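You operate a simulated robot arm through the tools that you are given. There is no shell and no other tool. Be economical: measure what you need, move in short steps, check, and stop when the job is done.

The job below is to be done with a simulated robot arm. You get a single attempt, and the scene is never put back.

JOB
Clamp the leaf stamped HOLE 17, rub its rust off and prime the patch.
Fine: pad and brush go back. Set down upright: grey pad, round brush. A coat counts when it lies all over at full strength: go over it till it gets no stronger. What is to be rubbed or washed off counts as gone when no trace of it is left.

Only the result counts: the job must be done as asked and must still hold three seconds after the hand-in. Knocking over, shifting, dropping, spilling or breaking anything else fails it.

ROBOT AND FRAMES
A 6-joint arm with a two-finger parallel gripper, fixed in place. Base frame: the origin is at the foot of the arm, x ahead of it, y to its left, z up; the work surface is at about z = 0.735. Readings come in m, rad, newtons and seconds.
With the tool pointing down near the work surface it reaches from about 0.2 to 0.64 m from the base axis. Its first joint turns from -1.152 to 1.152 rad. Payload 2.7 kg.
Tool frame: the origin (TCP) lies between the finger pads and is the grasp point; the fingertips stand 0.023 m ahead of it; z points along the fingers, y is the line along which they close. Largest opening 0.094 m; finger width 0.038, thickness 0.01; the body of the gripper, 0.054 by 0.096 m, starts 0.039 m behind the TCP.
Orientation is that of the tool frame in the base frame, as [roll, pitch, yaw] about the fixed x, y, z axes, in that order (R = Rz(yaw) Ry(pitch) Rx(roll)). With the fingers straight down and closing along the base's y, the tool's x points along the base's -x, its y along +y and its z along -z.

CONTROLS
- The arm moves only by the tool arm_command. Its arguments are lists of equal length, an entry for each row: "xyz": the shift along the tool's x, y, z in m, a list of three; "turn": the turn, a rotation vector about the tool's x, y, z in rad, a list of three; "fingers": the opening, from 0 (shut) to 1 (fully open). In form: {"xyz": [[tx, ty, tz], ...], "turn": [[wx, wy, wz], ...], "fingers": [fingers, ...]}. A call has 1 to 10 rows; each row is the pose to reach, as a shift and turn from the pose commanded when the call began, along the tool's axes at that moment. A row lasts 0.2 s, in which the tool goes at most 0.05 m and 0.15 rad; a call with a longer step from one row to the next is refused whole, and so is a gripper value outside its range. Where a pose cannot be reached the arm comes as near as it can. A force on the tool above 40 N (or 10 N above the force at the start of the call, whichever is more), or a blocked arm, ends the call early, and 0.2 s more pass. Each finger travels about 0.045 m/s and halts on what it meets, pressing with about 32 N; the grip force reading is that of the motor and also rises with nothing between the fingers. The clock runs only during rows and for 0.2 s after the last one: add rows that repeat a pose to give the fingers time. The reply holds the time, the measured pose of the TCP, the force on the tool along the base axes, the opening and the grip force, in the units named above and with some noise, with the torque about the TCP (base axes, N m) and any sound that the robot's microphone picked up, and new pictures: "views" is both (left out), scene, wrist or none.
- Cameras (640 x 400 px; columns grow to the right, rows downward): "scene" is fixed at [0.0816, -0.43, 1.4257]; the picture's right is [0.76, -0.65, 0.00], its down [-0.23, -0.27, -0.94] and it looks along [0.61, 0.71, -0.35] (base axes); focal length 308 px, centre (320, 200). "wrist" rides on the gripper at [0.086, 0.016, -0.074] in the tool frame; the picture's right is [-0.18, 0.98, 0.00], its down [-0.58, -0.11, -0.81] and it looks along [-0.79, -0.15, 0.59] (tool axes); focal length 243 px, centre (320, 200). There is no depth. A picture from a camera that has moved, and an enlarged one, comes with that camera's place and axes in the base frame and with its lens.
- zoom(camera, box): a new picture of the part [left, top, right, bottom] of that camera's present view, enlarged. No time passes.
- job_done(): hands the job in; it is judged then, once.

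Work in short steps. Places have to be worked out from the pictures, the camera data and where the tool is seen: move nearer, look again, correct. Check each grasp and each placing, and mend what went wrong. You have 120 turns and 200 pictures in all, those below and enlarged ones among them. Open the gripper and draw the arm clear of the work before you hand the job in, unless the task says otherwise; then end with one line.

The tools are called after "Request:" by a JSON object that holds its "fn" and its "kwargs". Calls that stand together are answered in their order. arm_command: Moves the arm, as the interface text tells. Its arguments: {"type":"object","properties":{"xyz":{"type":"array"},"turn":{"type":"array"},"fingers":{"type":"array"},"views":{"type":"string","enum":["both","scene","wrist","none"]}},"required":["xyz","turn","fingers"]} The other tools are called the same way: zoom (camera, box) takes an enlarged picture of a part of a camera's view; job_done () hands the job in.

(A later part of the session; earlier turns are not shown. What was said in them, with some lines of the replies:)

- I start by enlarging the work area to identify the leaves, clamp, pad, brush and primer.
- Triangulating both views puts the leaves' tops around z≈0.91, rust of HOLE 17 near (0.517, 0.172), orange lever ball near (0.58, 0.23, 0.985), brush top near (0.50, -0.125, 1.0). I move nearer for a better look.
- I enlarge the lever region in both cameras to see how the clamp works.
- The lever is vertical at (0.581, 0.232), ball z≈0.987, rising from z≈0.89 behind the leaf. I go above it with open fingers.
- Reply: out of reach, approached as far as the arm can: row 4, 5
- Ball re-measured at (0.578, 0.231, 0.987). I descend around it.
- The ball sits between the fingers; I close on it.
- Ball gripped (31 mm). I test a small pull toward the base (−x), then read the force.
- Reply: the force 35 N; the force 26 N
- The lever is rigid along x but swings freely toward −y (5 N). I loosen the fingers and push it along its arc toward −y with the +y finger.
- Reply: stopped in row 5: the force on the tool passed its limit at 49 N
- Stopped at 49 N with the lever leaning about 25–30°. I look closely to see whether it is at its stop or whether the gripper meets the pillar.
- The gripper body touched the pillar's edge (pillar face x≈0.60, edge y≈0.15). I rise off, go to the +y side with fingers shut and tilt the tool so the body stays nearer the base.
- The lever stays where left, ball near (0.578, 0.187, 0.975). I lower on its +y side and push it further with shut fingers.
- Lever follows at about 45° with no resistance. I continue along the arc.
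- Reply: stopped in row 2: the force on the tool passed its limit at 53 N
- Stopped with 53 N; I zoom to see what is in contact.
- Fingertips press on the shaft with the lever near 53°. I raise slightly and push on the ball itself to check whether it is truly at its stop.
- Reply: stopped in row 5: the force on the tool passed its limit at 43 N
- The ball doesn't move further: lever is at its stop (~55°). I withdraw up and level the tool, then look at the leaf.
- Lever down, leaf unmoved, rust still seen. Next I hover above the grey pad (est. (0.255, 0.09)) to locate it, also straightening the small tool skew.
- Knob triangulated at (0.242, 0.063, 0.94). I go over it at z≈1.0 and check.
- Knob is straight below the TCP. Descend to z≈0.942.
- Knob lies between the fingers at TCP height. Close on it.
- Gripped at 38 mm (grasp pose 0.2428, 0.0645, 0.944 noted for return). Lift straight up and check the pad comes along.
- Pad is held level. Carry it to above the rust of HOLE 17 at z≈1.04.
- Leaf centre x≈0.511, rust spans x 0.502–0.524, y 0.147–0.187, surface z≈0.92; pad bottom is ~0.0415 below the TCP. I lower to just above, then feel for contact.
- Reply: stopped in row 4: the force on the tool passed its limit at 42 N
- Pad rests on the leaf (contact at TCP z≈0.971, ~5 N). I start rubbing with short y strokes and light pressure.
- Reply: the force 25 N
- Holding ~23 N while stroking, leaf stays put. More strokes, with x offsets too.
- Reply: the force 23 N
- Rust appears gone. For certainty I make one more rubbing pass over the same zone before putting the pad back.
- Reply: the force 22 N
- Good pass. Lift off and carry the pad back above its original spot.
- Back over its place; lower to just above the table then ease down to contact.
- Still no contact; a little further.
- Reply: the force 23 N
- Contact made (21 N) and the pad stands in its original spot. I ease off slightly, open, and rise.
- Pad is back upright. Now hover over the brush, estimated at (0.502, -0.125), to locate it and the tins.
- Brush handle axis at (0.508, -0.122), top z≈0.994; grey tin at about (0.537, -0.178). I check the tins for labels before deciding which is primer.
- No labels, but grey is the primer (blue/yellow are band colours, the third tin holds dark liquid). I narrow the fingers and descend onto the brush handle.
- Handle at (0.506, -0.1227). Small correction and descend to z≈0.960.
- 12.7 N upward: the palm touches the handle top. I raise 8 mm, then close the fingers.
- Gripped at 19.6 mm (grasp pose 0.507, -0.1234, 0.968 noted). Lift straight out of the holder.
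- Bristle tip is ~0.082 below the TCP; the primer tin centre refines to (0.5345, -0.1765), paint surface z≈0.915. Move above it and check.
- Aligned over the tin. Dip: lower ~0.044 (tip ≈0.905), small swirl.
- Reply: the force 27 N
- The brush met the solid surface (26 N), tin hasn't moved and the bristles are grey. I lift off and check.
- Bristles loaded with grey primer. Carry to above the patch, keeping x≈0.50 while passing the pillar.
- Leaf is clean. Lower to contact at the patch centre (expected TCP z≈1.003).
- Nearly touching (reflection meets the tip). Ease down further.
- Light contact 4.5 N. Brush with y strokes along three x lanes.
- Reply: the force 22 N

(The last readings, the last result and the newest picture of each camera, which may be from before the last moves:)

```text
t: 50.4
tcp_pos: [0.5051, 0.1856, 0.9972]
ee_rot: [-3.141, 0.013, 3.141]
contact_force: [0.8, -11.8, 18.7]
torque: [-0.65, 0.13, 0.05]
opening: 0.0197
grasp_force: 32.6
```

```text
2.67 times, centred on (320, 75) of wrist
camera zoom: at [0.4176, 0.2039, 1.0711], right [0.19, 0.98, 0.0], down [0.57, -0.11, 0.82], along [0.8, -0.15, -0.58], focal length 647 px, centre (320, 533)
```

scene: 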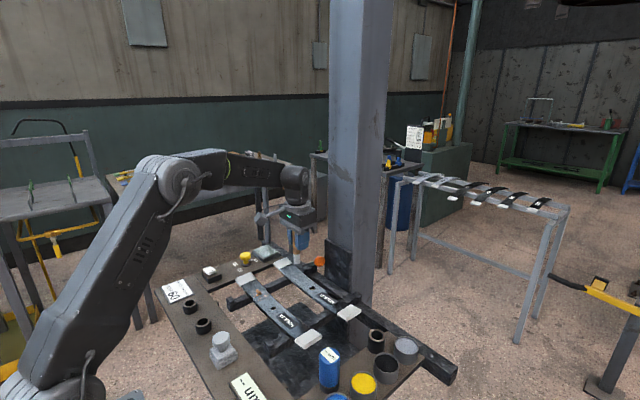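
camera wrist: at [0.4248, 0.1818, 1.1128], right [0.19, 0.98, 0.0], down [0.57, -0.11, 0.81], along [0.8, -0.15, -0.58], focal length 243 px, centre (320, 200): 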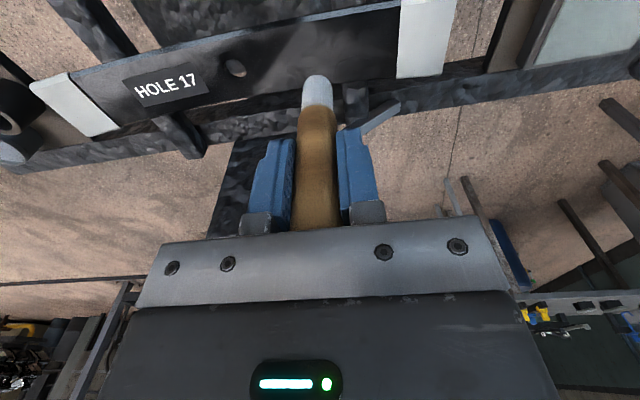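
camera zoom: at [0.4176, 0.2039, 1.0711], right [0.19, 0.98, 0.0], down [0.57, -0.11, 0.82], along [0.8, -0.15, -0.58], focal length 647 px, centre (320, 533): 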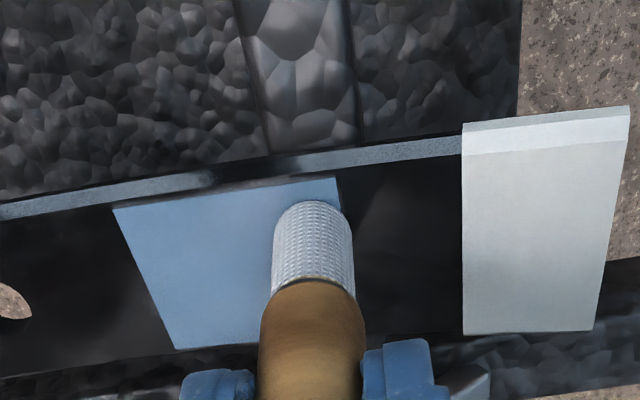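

The coat shows as a rectangular patch (x≈0.493–0.532, y≈0.143–0.205). I widen the strokes to cover it all.

Request:
{"fn": "arm_command", "kwargs": {"xyz": [[0.006, 0.012, -0.0005], [0.006, -0.005, 0.0], [0.006, -0.022, 0.0008], [0.006, -0.04, 0.0015], [-0.003, -0.04, 0.0015], [-0.003, -0.022, 0.0008], [-0.003, -0.005, 0], [-0.003, 0.012, -0.0005], [-0.014, 0.012, -0.0005], [-0.014, -0.005, 0.0]], "turn": [[0, 0, 0], [0, 0, 0], [0, 0, 0], [0, 0, 0], [0, 0, 0], [0, 0, 0], [0, 0, 0], [0, 0, 0], [0, 0, 0], [0, 0, 0]], "fingers": [0.1, 0.1, 0.1, 0.1, 0.1, 0.1, 0.1, 0.1, 0.1, 0.1], "views": "none"}}

Request:
{"fn": "arm_command", "kwargs": {"xyz": [[0, -0.017, 0.0008], [0, -0.035, 0.0015], [-0.008, -0.035, 0.0015], [-0.008, -0.017, 0.0008], [-0.008, 0.0, 0.0], [-0.008, 0.017, -0.0005], [0, 0.017, -0.0005], [0, 0, 0]], "turn": [[0, 0, 0], [0, 0, 0], [0, 0, 0], [0, 0, 0], [0, 0, 0], [0, 0, 0], [0, 0, 0], [0, 0, 0]], "fingers": [0.1, 0.1, 0.1, 0.1, 0.1, 0.1, 0.1, 0.1], "views": "none"}}

Request:
{"fn": "arm_command", "kwargs": {"xyz": [[0, 0, -0.02], [0.03, 0.02, -0.06]], "turn": [[0, 0, 0], [0, 0, 0]], "fingers": [0.1, 0.1]}}

Request:
{"fn": "zoom", "kwargs": {"camera": "scene", "box": [260, 245, 340, 295]}}

Request:
{"fn": "zoom", "kwargs": {"camera": "wrist", "box": [200, 0, 440, 150]}}

```text
t: 52.6
tcp_pos: [0.5195, 0.1846, 0.9964]
ee_rot: [3.138, 0.015, 3.141]
contact_force: [0.0, 4.4, 14.2]
torque: [0.43, 0.02, -0.02]
opening: 0.0195
grasp_force: 32.2
```

```text
t: 54.4
tcp_pos: [0.5174, 0.1836, 0.9963]
ee_rot: [3.141, 0.014, 3.139]
contact_force: [-0.1, 3.1, 9.7]
torque: [0.35, 0.08, 0.0]
opening: 0.0195
grasp_force: 32.3
```

```text
refused: row 2 steps farther than a row can; nothing moved
```

```text
8.00 times, centred on (300, 270) of scene
camera zoom: at [0.0815, -0.43, 1.4257], right [0.76, -0.65, 0.0], down [-0.23, -0.27, -0.94], along [0.61, 0.71, -0.35], focal length 2462 px, centre (480, -360)
```

zoom: 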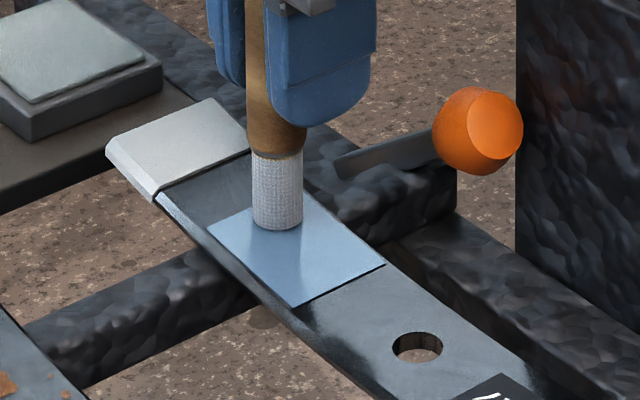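

```text
2.67 times, centred on (320, 75) of wrist
camera zoom: at [0.4303, 0.2003, 1.0699], right [0.18, 0.98, 0.0], down [0.57, -0.11, 0.81], along [0.8, -0.15, -0.58], focal length 647 px, centre (320, 533)
```

zoom: 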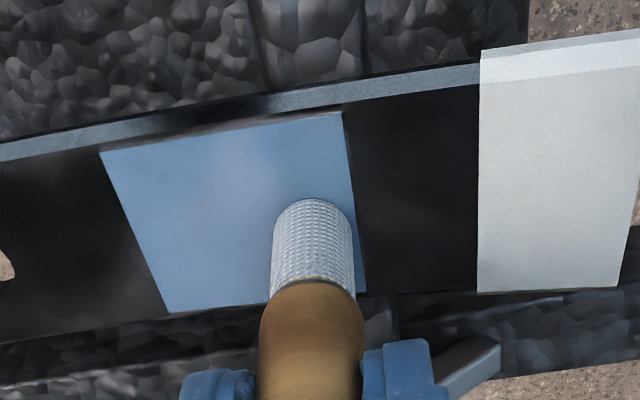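

Patch looks covered uniformly. Lift to take a clear reference picture of its strength.

Request:
{"fn": "arm_command", "kwargs": {"xyz": [[0, 0, -0.02], [0.01, 0.02, -0.05], [0.03, 0.03, -0.07]], "turn": [[0, 0, 0], [0, 0, 0], [0, 0, 0]], "fingers": [0.1, 0.1, 0.1], "views": "none"}}

Request:
{"fn": "zoom", "kwargs": {"camera": "scene", "box": [260, 245, 340, 295]}}

Request:
{"fn": "zoom", "kwargs": {"camera": "wrist", "box": [200, 0, 440, 150]}}

```text
t: 55.2
tcp_pos: [0.4881, 0.2137, 1.0659]
ee_rot: [-3.14, 0.012, 3.14]
contact_force: [-0.9, -0.1, -0.3]
torque: [-0.01, -0.01, 0.03]
opening: 0.0196
grasp_force: 32.0
```

```text
8.00 times, centred on (300, 270) of scene
camera zoom: at [0.0816, -0.4301, 1.4257], right [0.76, -0.65, 0.0], down [-0.23, -0.27, -0.94], along [0.61, 0.71, -0.35], focal length 2462 px, centre (480, -360)
```

zoom: 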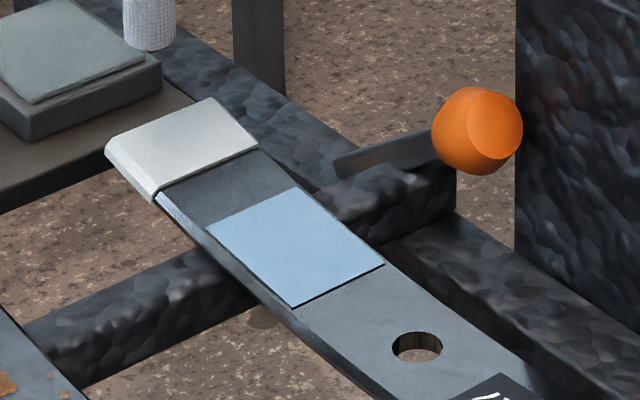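

```text
2.67 times, centred on (320, 75) of wrist
camera zoom: at [0.4009, 0.2311, 1.1395], right [0.19, 0.98, 0.0], down [0.57, -0.11, 0.81], along [0.8, -0.15, -0.58], focal length 647 px, centre (320, 533)
```

zoom: 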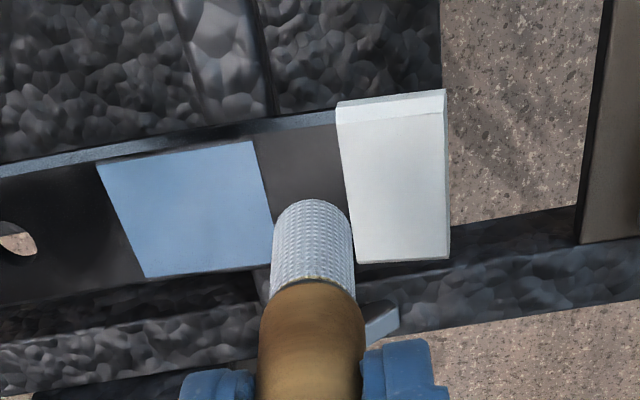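

Looks opaque. To verify that it gets no stronger, I make another full pass and compare.

Request:
{"fn": "arm_command", "kwargs": {"xyz": [[-0.012, -0.014, 0.03], [-0.012, -0.019, 0.06], [-0.012, -0.019, 0.0695], [-0.012, -0.035, 0.0705], [-0.012, -0.052, 0.0715], [-0.012, -0.067, 0.072], [-0.02, -0.067, 0.072], [-0.02, -0.05, 0.0715], [-0.02, -0.035, 0.0705], [-0.02, -0.019, 0.0695]], "turn": [[0, 0, 0], [0, 0, 0], [0, 0, 0], [0, 0, 0], [0, 0, 0], [0, 0, 0], [0, 0, 0], [0, 0, 0], [0, 0, 0], [0, 0, 0]], "fingers": [0.1, 0.1, 0.1, 0.1, 0.1, 0.1, 0.1, 0.1, 0.1, 0.1], "views": "none"}}

Request:
{"fn": "arm_command", "kwargs": {"xyz": [[-0.009, 0, 0.0], [-0.009, -0.016, 0.001], [-0.009, -0.032, 0.0015], [-0.009, -0.048, 0.002], [-0.018, -0.048, 0.002], [-0.018, -0.032, 0.0015], [-0.018, -0.016, 0.001], [-0.018, 0, 0], [-0.018, 0, -0.02], [0.01, 0.018, -0.055]], "turn": [[0, 0, 0], [0, 0, 0], [0, 0, 0], [0, 0, 0], [0, 0, 0], [0, 0, 0], [0, 0, 0], [0, 0, 0], [0, 0, 0], [0, 0, 0]], "fingers": [0.1, 0.1, 0.1, 0.1, 0.1, 0.1, 0.1, 0.1, 0.1, 0.1], "views": "none"}}

Request:
{"fn": "zoom", "kwargs": {"camera": "scene", "box": [260, 245, 340, 295]}}

Request:
{"fn": "zoom", "kwargs": {"camera": "wrist", "box": [200, 0, 440, 150]}}

```text
t: 57.4
tcp_pos: [0.5081, 0.194, 0.997]
ee_rot: [-3.14, 0.016, 3.14]
contact_force: [-0.1, -9.9, 16.8]
torque: [-0.52, 0.08, 0.03]
opening: 0.0197
grasp_force: 31.9
```

```text
t: 59.6
tcp_pos: [0.4942, 0.2138, 1.0524]
ee_rot: [-3.141, 0.01, 3.14]
contact_force: [0.2, -0.1, -0.8]
torque: [-0.01, -0.02, 0.01]
opening: 0.0196
grasp_force: 32.2
```

```text
8.00 times, centred on (300, 270) of scene
camera zoom: at [0.0816, -0.4301, 1.4257], right [0.76, -0.65, 0.0], down [-0.23, -0.27, -0.94], along [0.61, 0.71, -0.35], focal length 2462 px, centre (480, -360)
```

zoom: 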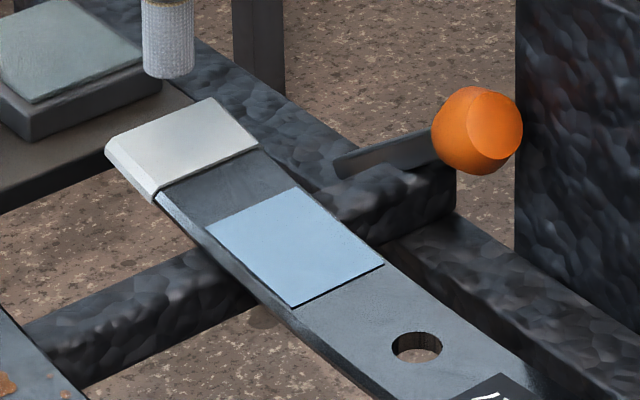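

```text
2.67 times, centred on (320, 75) of wrist
camera zoom: at [0.4078, 0.23, 1.1258], right [0.19, 0.98, 0.0], down [0.57, -0.11, 0.81], along [0.8, -0.15, -0.58], focal length 647 px, centre (320, 533)
```

zoom: 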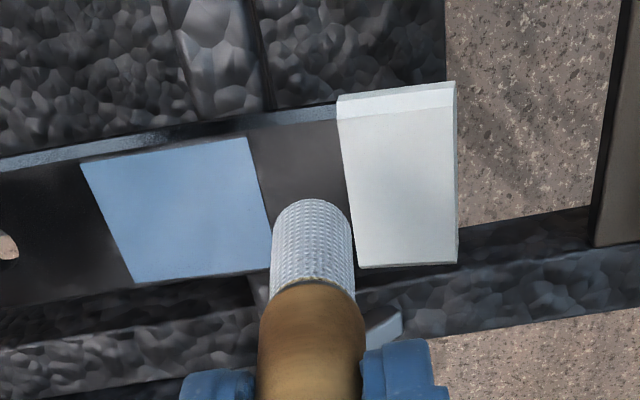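

No visible change. To rule out a brush run dry, I re-dip once and repeat. Return over the tin.

Request:
{"fn": "arm_command", "kwargs": {"xyz": [[0, -0.02, -0.035], [0, -0.065, -0.035], [0, -0.11, -0.035], [0, -0.155, -0.035], [0, -0.2, -0.035], [0, -0.245, -0.035], [0, -0.29, -0.035], [0, -0.335, -0.035], [-0.015, -0.375, -0.035], [-0.039, -0.391, -0.01]], "turn": [[0, 0, 0], [0, 0, 0], [0, 0, 0], [0, 0, 0], [0, 0, 0], [0, 0, 0], [0, 0, 0], [0, 0, 0], [0, 0, 0], [0, 0, 0]], "fingers": [0.1, 0.1, 0.1, 0.1, 0.1, 0.1, 0.1, 0.1, 0.1, 0.1], "views": "none"}}

Request:
{"fn": "zoom", "kwargs": {"camera": "scene", "box": [330, 270, 458, 350]}}

```text
t: 61.8
tcp_pos: [0.5354, -0.1793, 1.0612]
ee_rot: [-3.14, 0.013, -3.141]
contact_force: [0.7, 0.8, -0.1]
torque: [0.02, 0.01, -0.01]
opening: 0.0196
grasp_force: 31.8
```

```text
5.00 times, centred on (394, 310) of scene
camera zoom: at [0.0816, -0.4301, 1.4257], right [0.76, -0.65, 0.0], down [-0.23, -0.27, -0.94], along [0.61, 0.71, -0.35], focal length 1539 px, centre (-50, -350)
```

zoom: 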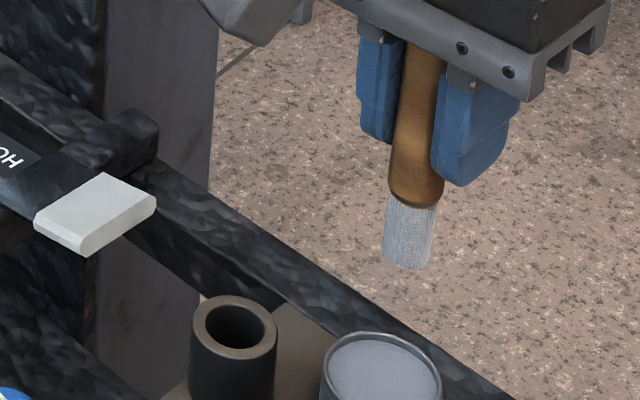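

Dip again, gently to about z 0.996.

Request:
{"fn": "arm_command", "kwargs": {"xyz": [[0, 0.002, 0.04], [0, 0.002, 0.058], [0, 0.002, 0.062], [0, 0.002, 0.064], [0.003, 0.002, 0.066], [-0.003, 0.002, 0.066], [0, 0.002, 0.066], [0, 0.002, 0.03], [0, 0.002, 0.0]], "turn": [[0, 0, 0], [0, 0, 0], [0, 0, 0], [0, 0, 0], [0, 0, 0], [0, 0, 0], [0, 0, 0], [0, 0, 0], [0, 0, 0]], "fingers": [0.1, 0.1, 0.1, 0.1, 0.1, 0.1, 0.1, 0.1, 0.1], "views": "none"}}

Request:
{"fn": "zoom", "kwargs": {"camera": "scene", "box": [330, 270, 458, 350]}}

```text
t: 63.8
tcp_pos: [0.5371, -0.1748, 1.0616]
ee_rot: [3.139, 0.013, 3.139]
contact_force: [0.2, -0.1, -0.4]
torque: [0.0, 0.03, 0.01]
opening: 0.0195
grasp_force: 32.4
```

```text
5.00 times, centred on (394, 310) of scene
camera zoom: at [0.0816, -0.43, 1.4257], right [0.76, -0.65, 0.0], down [-0.23, -0.27, -0.94], along [0.61, 0.71, -0.35], focal length 1539 px, centre (-50, -350)
```

zoom: 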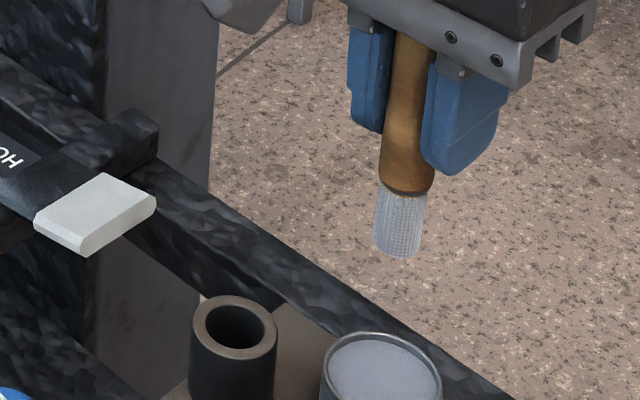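

Loaded. Return to the patch.

Request:
{"fn": "arm_command", "kwargs": {"xyz": [[0.025, 0.0, -0.03], [0.04, 0.04, -0.03], [0.04, 0.085, -0.03], [0.04, 0.13, -0.03], [0.04, 0.175, -0.03], [0.04, 0.22, -0.03], [0.04, 0.265, -0.03], [0.04, 0.31, -0.03], [0.038, 0.345, -0.01], [0.037, 0.365, 0.03]], "turn": [[0, 0, 0], [0, 0, 0], [0, 0, 0], [0, 0, 0], [0, 0, 0], [0, 0, 0], [0, 0, 0], [0, 0, 0], [0, 0, 0], [0, 0, 0]], "fingers": [0.1, 0.1, 0.1, 0.1, 0.1, 0.1, 0.1, 0.1, 0.1, 0.1], "views": "none"}}

```text
t: 66.0
tcp_pos: [0.5003, 0.1886, 1.0325]
ee_rot: [3.142, 0.013, 3.14]
contact_force: [-1.0, 0.5, -0.2]
torque: [0.02, 0.03, 0.01]
opening: 0.0195
grasp_force: 32.3
```

Lower and make the full set of lanes again.

Request:
{"fn": "arm_command", "kwargs": {"xyz": [[0, 0.005, 0.025], [0, 0.005, 0.036], [0, 0.005, 0.0378], [0, -0.012, 0.0388], [0, -0.028, 0.0395], [0, -0.043, 0.04], [-0.009, -0.043, 0.04], [-0.009, -0.028, 0.0395], [-0.009, -0.012, 0.0388], [-0.009, 0.005, 0.0378]], "turn": [[0, 0, 0], [0, 0, 0], [0, 0, 0], [0, 0, 0], [0, 0, 0], [0, 0, 0], [0, 0, 0], [0, 0, 0], [0, 0, 0], [0, 0, 0]], "fingers": [0.1, 0.1, 0.1, 0.1, 0.1, 0.1, 0.1, 0.1, 0.1, 0.1], "views": "none"}}

Request:
{"fn": "arm_command", "kwargs": {"xyz": [[-0.009, 0, 0.0], [-0.009, -0.016, 0.001], [-0.009, -0.032, 0.0015], [-0.009, -0.048, 0.002], [-0.018, -0.048, 0.002], [-0.018, -0.032, 0.0015], [-0.018, -0.016, 0.001], [-0.018, 0, 0]], "turn": [[0, 0, 0], [0, 0, 0], [0, 0, 0], [0, 0, 0], [0, 0, 0], [0, 0, 0], [0, 0, 0], [0, 0, 0]], "fingers": [0.1, 0.1, 0.1, 0.1, 0.1, 0.1, 0.1, 0.1], "views": "none"}}

Request:
{"fn": "arm_command", "kwargs": {"xyz": [[0, 0, -0.02], [0.02, 0.015, -0.055]], "turn": [[0, 0, 0], [0, 0, 0]], "fingers": [0.1, 0.1], "views": "none"}}

Request:
{"fn": "zoom", "kwargs": {"camera": "scene", "box": [260, 245, 340, 295]}}

Request:
{"fn": "zoom", "kwargs": {"camera": "wrist", "box": [200, 0, 440, 150]}}

```text
t: 68.2
tcp_pos: [0.5108, 0.1932, 0.9955]
ee_rot: [-3.138, 0.017, 3.14]
contact_force: [0.2, -16.4, 27.0]
torque: [-0.88, 0.1, 0.08]
opening: 0.0192
grasp_force: 31.7
```

```text
t: 70.0
tcp_pos: [0.5282, 0.1931, 0.996]
ee_rot: [-3.14, 0.018, 3.139]
contact_force: [0.7, -12.7, 22.6]
torque: [-0.72, 0.13, 0.08]
opening: 0.0197
grasp_force: 31.9
```

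```text
t: 70.6
tcp_pos: [0.5069, 0.2115, 1.0467]
ee_rot: [-3.14, 0.011, -3.141]
contact_force: [0.3, -0.3, -0.7]
torque: [-0.04, -0.01, 0.0]
opening: 0.0196
grasp_force: 31.9
```

```text
8.00 times, centred on (300, 270) of scene
camera zoom: at [0.0816, -0.4301, 1.4257], right [0.76, -0.65, 0.0], down [-0.23, -0.27, -0.94], along [0.61, 0.71, -0.35], focal length 2462 px, centre (480, -360)
```

zoom: 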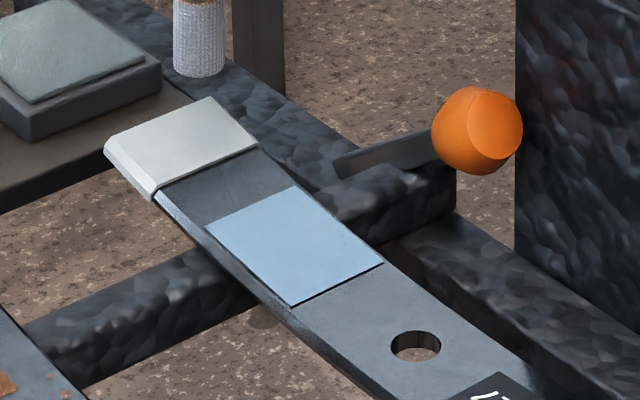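

```text
2.67 times, centred on (320, 75) of wrist
camera zoom: at [0.4202, 0.2279, 1.1219], right [0.18, 0.98, 0.0], down [0.57, -0.11, 0.81], along [0.8, -0.15, -0.58], focal length 647 px, centre (320, 533)
```

zoom: 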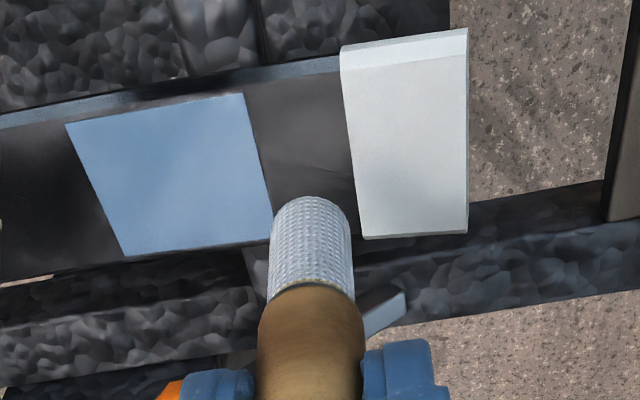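

No change in strength: the coat is full. Now carry the brush back above its holder.

Request:
{"fn": "arm_command", "kwargs": {"xyz": [[0.005, -0.015, -0.03], [0.008, -0.06, -0.03], [0.008, -0.105, -0.03], [0.008, -0.15, -0.03], [0.008, -0.195, -0.03], [0.008, -0.24, -0.03], [0.008, -0.285, -0.03], [0.004, -0.32, -0.03], [0.0, -0.3347, -0.015], [0.0, -0.3347, -0.01]], "turn": [[0, 0, 0], [0, 0, 0], [0, 0, 0], [0, 0, 0], [0, 0, 0], [0, 0, 0], [0, 0, 0], [0, 0, 0], [0, 0, 0], [0, 0, 0]], "fingers": [0.1, 0.1, 0.1, 0.1, 0.1, 0.1, 0.1, 0.1, 0.1, 0.1], "views": "none"}}

Request:
{"fn": "zoom", "kwargs": {"camera": "scene", "box": [320, 280, 432, 350]}}

Request:
{"fn": "zoom", "kwargs": {"camera": "wrist", "box": [220, 0, 420, 125]}}

```text
t: 72.8
tcp_pos: [0.505, -0.1258, 1.0585]
ee_rot: [3.141, 0.012, 3.14]
contact_force: [-0.4, -0.5, 0.4]
torque: [0.0, -0.02, -0.02]
opening: 0.02
grasp_force: 31.6
```

```text
5.71 times, centred on (376, 315) of scene
camera zoom: at [0.0816, -0.4301, 1.4257], right [0.76, -0.65, 0.0], down [-0.23, -0.27, -0.94], along [0.61, 0.71, -0.35], focal length 1759 px, centre (0, -457)
```

zoom: 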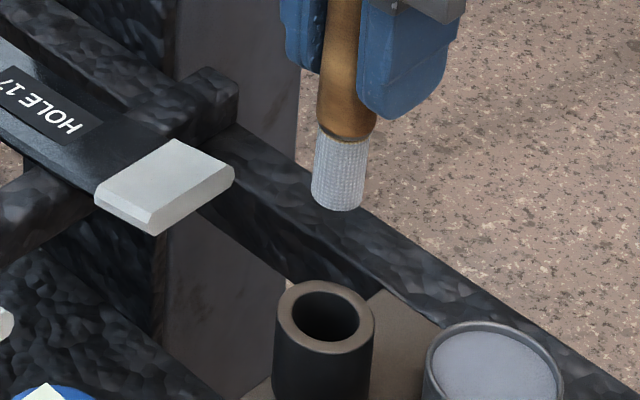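

```text
3.20 times, centred on (320, 62) of wrist
camera zoom: at [0.4182, -0.1087, 1.132], right [0.19, 0.98, 0.0], down [0.57, -0.11, 0.81], along [0.8, -0.15, -0.58], focal length 776 px, centre (320, 640)
```

zoom: 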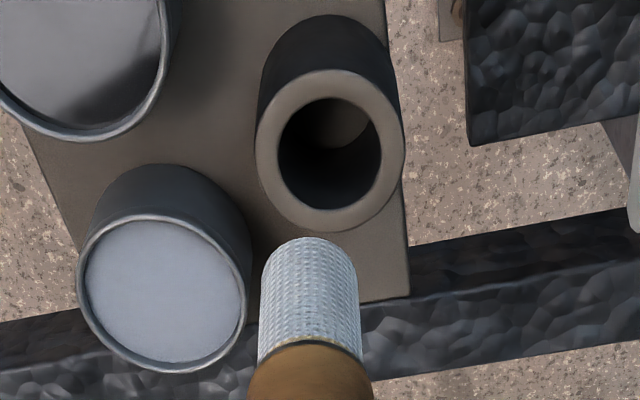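

Hole centre ≈(0.5065, -0.122), clearance only ~2 mm. I shift (+2.5, +3.5 mm), lower to just above the rim and check.

Request:
{"fn": "arm_command", "kwargs": {"xyz": [[-0.0025, 0.0035, 0.02], [-0.0025, 0.0035, 0.043], [-0.0025, 0.0035, 0.043]], "turn": [[0, 0, 0], [0, 0, 0], [0, 0, 0]], "fingers": [0.1, 0.1, 0.1], "views": "none"}}

Request:
{"fn": "zoom", "kwargs": {"camera": "scene", "box": [346, 305, 410, 345]}}

Request:
{"fn": "zoom", "kwargs": {"camera": "wrist", "box": [256, 20, 384, 100]}}

```text
t: 73.6
tcp_pos: [0.5087, -0.1217, 1.0166]
ee_rot: [-3.141, 0.011, -3.141]
contact_force: [0.9, -0.5, -0.6]
torque: [0.01, 0.01, 0.0]
opening: 0.0197
grasp_force: 31.9
```

```text
10.00 times, centred on (378, 325) of scene
camera zoom: at [0.0816, -0.43, 1.4257], right [0.76, -0.65, 0.0], down [-0.23, -0.27, -0.94], along [0.61, 0.71, -0.35], focal length 3078 px, centre (-260, -1050)
```

zoom: 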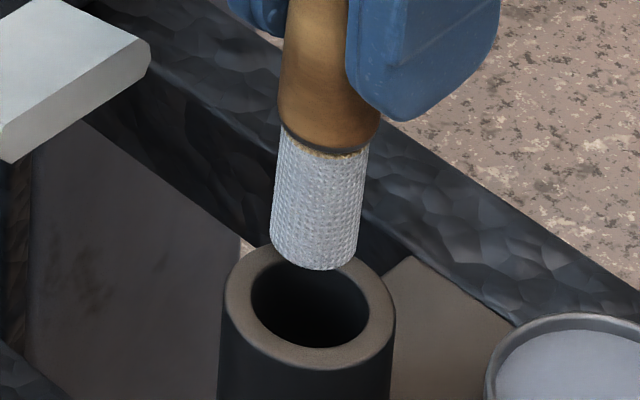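

```text
5.00 times, centred on (320, 60) of wrist
camera zoom: at [0.4215, -0.1054, 1.0894], right [0.19, 0.98, 0.0], down [0.57, -0.11, 0.81], along [0.8, -0.15, -0.58], focal length 1213 px, centre (320, 900)
```

zoom: 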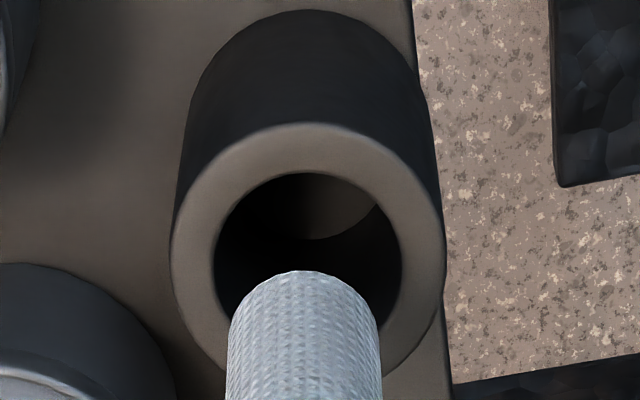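

Tip (0.505, -0.123) and hole (0.506, -0.1225) agree within 1 mm. Lower slowly into the holder.

Request:
{"fn": "arm_command", "kwargs": {"xyz": [[-0.0005, 0.0005, 0.01], [-0.0005, 0.0005, 0.02], [-0.0005, 0.0005, 0.03], [-0.0005, 0.0005, 0.038], [-0.0005, 0.0005, 0.043]], "turn": [[0, 0, 0], [0, 0, 0], [0, 0, 0], [0, 0, 0], [0, 0, 0]], "fingers": [0.1, 0.1, 0.1, 0.1, 0.1], "views": "none"}}

Request:
{"fn": "zoom", "kwargs": {"camera": "scene", "box": [330, 290, 426, 350]}}

```text
t: 74.8
tcp_pos: [0.5098, -0.1239, 0.9724]
ee_rot: [3.141, 0.011, 3.14]
contact_force: [0.1, 0.1, -0.6]
torque: [-0.03, 0.0, 0.01]
opening: 0.0197
grasp_force: 32.2
```

```text
6.67 times, centred on (378, 320) of scene
camera zoom: at [0.0816, -0.43, 1.4257], right [0.76, -0.65, 0.0], down [-0.23, -0.27, -0.94], along [0.61, 0.71, -0.35], focal length 2052 px, centre (-67, -600)
```

zoom: 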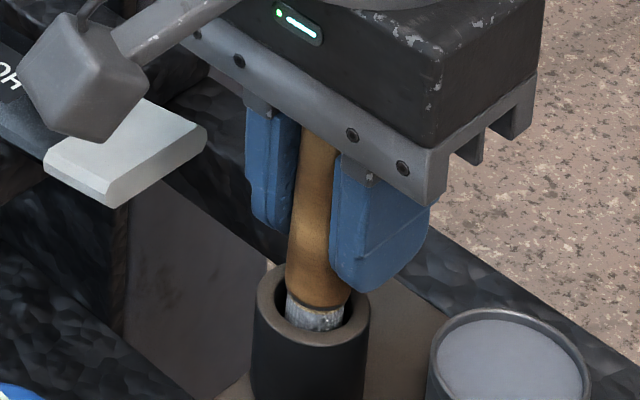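

In the hole with no contact force. Continue down in small steps until it seats.

Request:
{"fn": "arm_command", "kwargs": {"xyz": [[0, 0, 0.002], [0, 0, 0.004], [0, 0, 0.006], [0, 0, 0.008]], "turn": [[0, 0, 0], [0, 0, 0], [0, 0, 0], [0, 0, 0]], "fingers": [0.1, 0.1, 0.1, 0.1], "views": "none"}}

Request:
{"fn": "zoom", "kwargs": {"camera": "scene", "box": [330, 290, 426, 350]}}

```text
t: 75.8
tcp_pos: [0.5106, -0.1212, 0.9694]
ee_rot: [-3.139, 0.019, 3.139]
contact_force: [-13.7, 2.0, 36.4]
torque: [0.08, 0.47, 0.04]
opening: 0.02
grasp_force: 32.8
```

```text
6.67 times, centred on (378, 320) of scene
camera zoom: at [0.0806, -0.4298, 1.4258], right [0.76, -0.65, 0.0], down [-0.23, -0.27, -0.94], along [0.61, 0.71, -0.35], focal length 2052 px, centre (-67, -600)
```

zoom: 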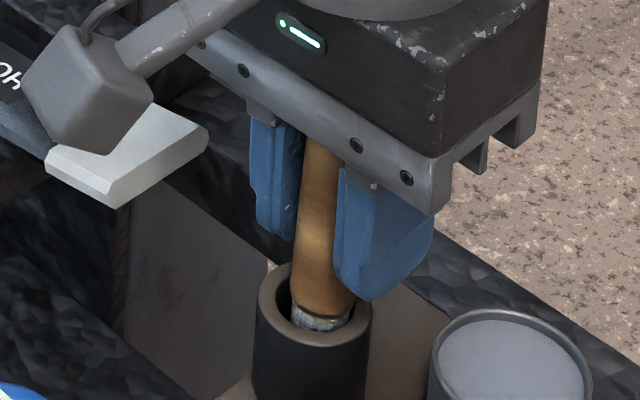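

36 N with −x reaction: handle shoulder is catching the rim on the +x side (TCP drifted to x 0.5106). I raise 5 mm, shift 3.5 mm toward −x and try again.

Request:
{"fn": "arm_command", "kwargs": {"xyz": [[0, 0, -0.005], [0.0035, 0.0, -0.005], [0.0035, 0.0, -0.005], [0.0035, 0.0, -0.001], [0.0035, 0.0, 0.002]], "turn": [[0, 0, 0], [0, 0, 0], [0, 0, 0], [0, 0, 0], [0, 0, 0]], "fingers": [0.1, 0.1, 0.1, 0.1, 0.1], "views": "none"}}

Request:
{"fn": "zoom", "kwargs": {"camera": "scene", "box": [330, 290, 426, 350]}}

Request:
{"fn": "zoom", "kwargs": {"camera": "wrist", "box": [240, 60, 400, 160]}}

```text
t: 77.0
tcp_pos: [0.507, -0.1231, 0.9636]
ee_rot: [-3.14, 0.014, 3.14]
contact_force: [-4.0, 3.9, 16.1]
torque: [0.19, 0.31, -0.02]
opening: 0.0197
grasp_force: 32.4
```

```text
6.67 times, centred on (378, 320) of scene
camera zoom: at [0.0812, -0.4299, 1.4257], right [0.76, -0.65, 0.0], down [-0.23, -0.27, -0.94], along [0.61, 0.71, -0.35], focal length 2052 px, centre (-67, -600)
```

zoom: 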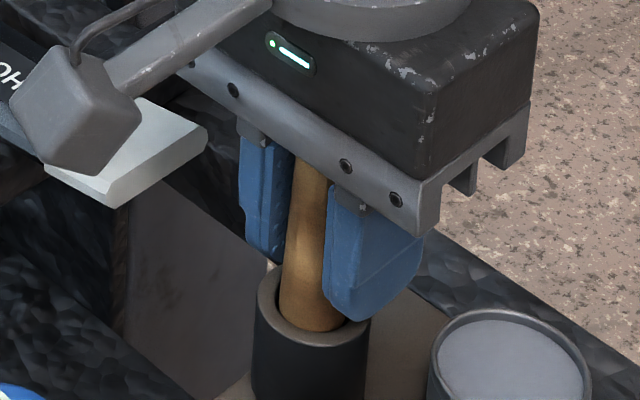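

```text
4.00 times, centred on (320, 110) of wrist
camera zoom: at [0.419, -0.1059, 1.0377], right [0.19, 0.98, 0.0], down [0.57, -0.11, 0.81], along [0.8, -0.15, -0.58], focal length 970 px, centre (320, 560)
```

zoom: 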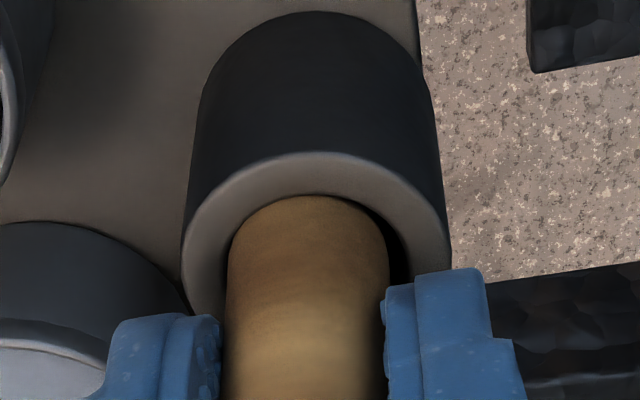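

The handle is now in and seated (z 0.9636, matches). Ease off 1 mm, open the fingers gradually and rise.

Request:
{"fn": "arm_command", "kwargs": {"xyz": [[0, 0.0005, -0.001], [0, 0.0005, -0.001], [0, 0.0005, -0.001], [0, 0.0005, -0.001], [0, 0.0005, -0.03], [0, 0.0005, -0.07], [0, 0.0005, -0.11]], "turn": [[0, 0, 0], [0, 0, 0], [0, 0, 0], [0, 0, 0], [0, 0, 0], [0, 0, 0], [0, 0, 0]], "fingers": [0.1, 0.4, 0.6, 0.6, 0.6, 0.6, 0.6]}}

Request:
{"fn": "zoom", "kwargs": {"camera": "scene", "box": [310, 280, 438, 360]}}

```text
t: 78.6
tcp_pos: [0.5061, -0.1231, 1.0727]
ee_rot: [-3.14, 0.011, 3.141]
contact_force: [0.9, 0.1, 0.1]
torque: [0.01, 0.02, 0.0]
opening: 0.0567
grasp_force: 0.1
camera wrist: at [0.4189, -0.106, 1.1473], right [0.19, 0.98, 0.0], down [0.57, -0.11, 0.81], along [0.8, -0.15, -0.58], focal length 243 px, centre (320, 200)
```

scene: 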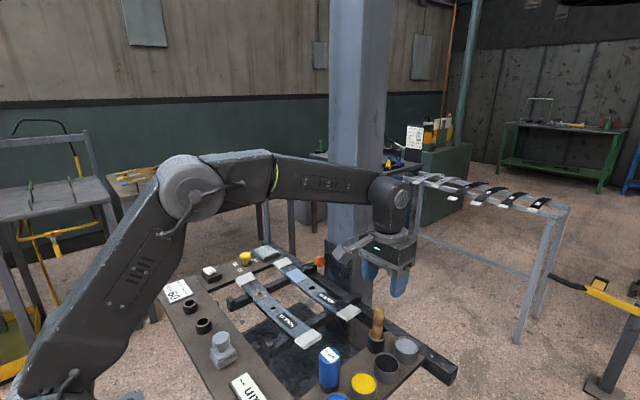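
wrist: 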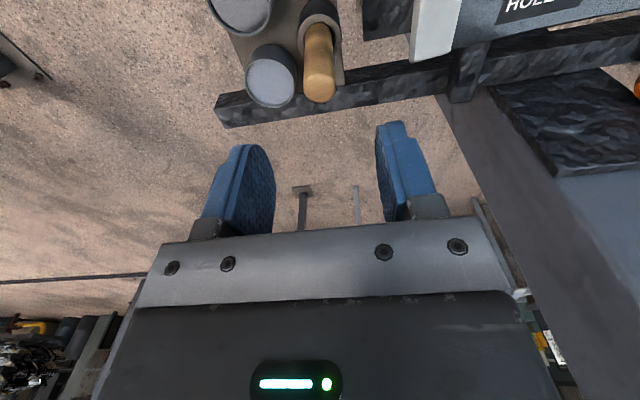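

```text
5.00 times, centred on (374, 320) of scene
camera zoom: at [0.0816, -0.43, 1.4257], right [0.76, -0.65, 0.0], down [-0.23, -0.27, -0.94], along [0.61, 0.71, -0.35], focal length 1539 px, centre (50, -400)
```

zoom: 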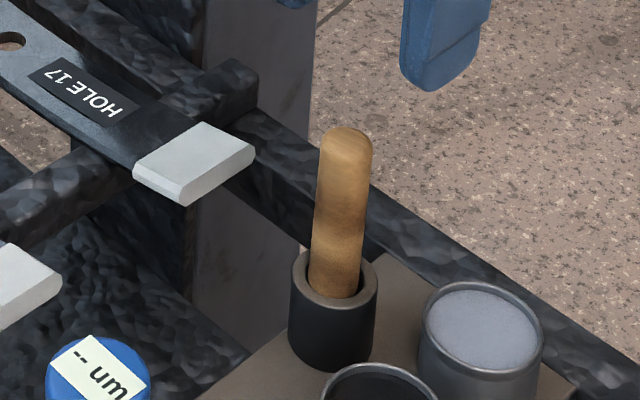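

Brush stands in its holder as before. I draw the arm back clear and take a last look at the whole.

Request:
{"fn": "arm_command", "kwargs": {"xyz": [[0.02, 0.02, -0.03], [0.05, 0.05, -0.05], [0.08, 0.08, -0.07], [0.11, 0.11, -0.09], [0.13, 0.14, -0.11], [0.15, 0.17, -0.13]], "turn": [[0, 0, 0], [0, 0, 0], [0, 0, 0], [0, 0, 0], [0, 0, 0], [0, 0, 0]], "fingers": [1, 1, 1, 1, 1, 1]}}

Request:
{"fn": "zoom", "kwargs": {"camera": "scene", "box": [160, 230, 416, 390]}}

Request:
{"fn": "zoom", "kwargs": {"camera": "wrist", "box": [200, 0, 440, 150]}}

```text
t: 80.0
tcp_pos: [0.3537, 0.048, 1.2043]
ee_rot: [-3.14, 0.011, 3.138]
contact_force: [0.7, 0.4, 0.5]
torque: [0.02, -0.02, 0.01]
opening: 0.0941
grasp_force: 0.1
camera wrist: at [0.2665, 0.0646, 1.2781], right [0.19, 0.98, 0.0], down [0.57, -0.11, 0.81], along [0.8, -0.15, -0.58], focal length 243 px, centre (320, 200)
```

scene: 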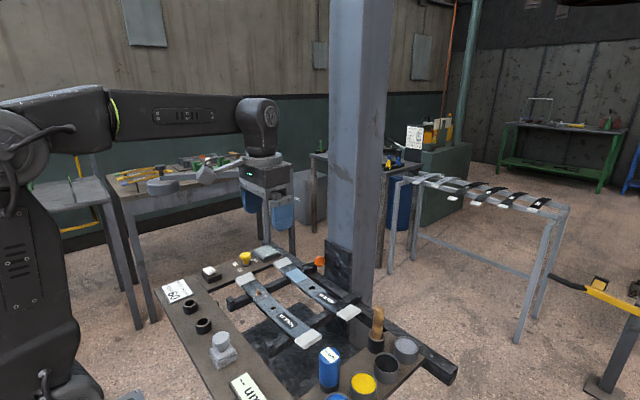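
wrist: 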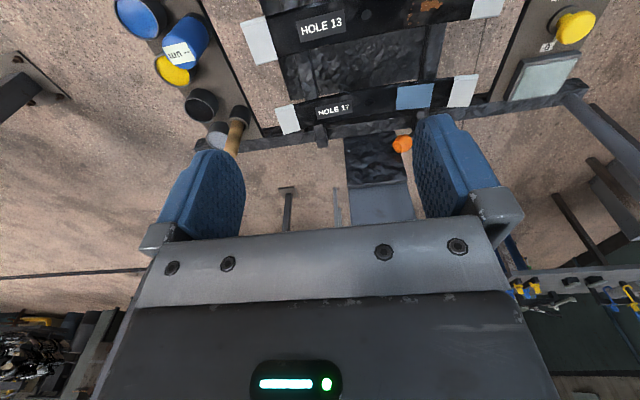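

```text
2.50 times, centred on (288, 310) of scene
camera zoom: at [0.0816, -0.4301, 1.4257], right [0.76, -0.65, 0.0], down [-0.23, -0.27, -0.94], along [0.61, 0.71, -0.35], focal length 770 px, centre (400, -75)
```

zoom: 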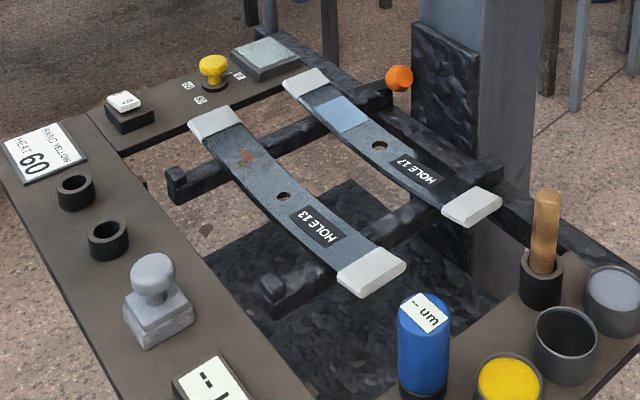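

```text
2.67 times, centred on (320, 75) of wrist
camera zoom: at [0.2665, 0.0646, 1.2781], right [0.19, 0.98, 0.0], down [0.57, -0.11, 0.81], along [0.8, -0.15, -0.58], focal length 647 px, centre (320, 533)
```

zoom: 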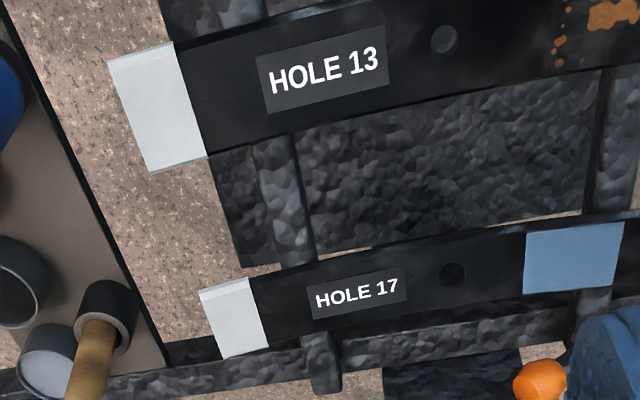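

All is in place: lever thrown, HOLE 17 clean and primed, pad and brush back upright, arm clear. I hand the job in.

Request:
{"fn": "job_done", "kwargs": {}}

```text
The job is handed in.
```

I clamped leaf HOLE 17, rubbed its rust off and primed the patch from the grey tin. Further passes and a second dip made the coat no stronger. The pad and brush are back upright. I took the grey tin as the primer because the tins have no labels, and the leaf crept a fraction of a millimetre during the last brushing.
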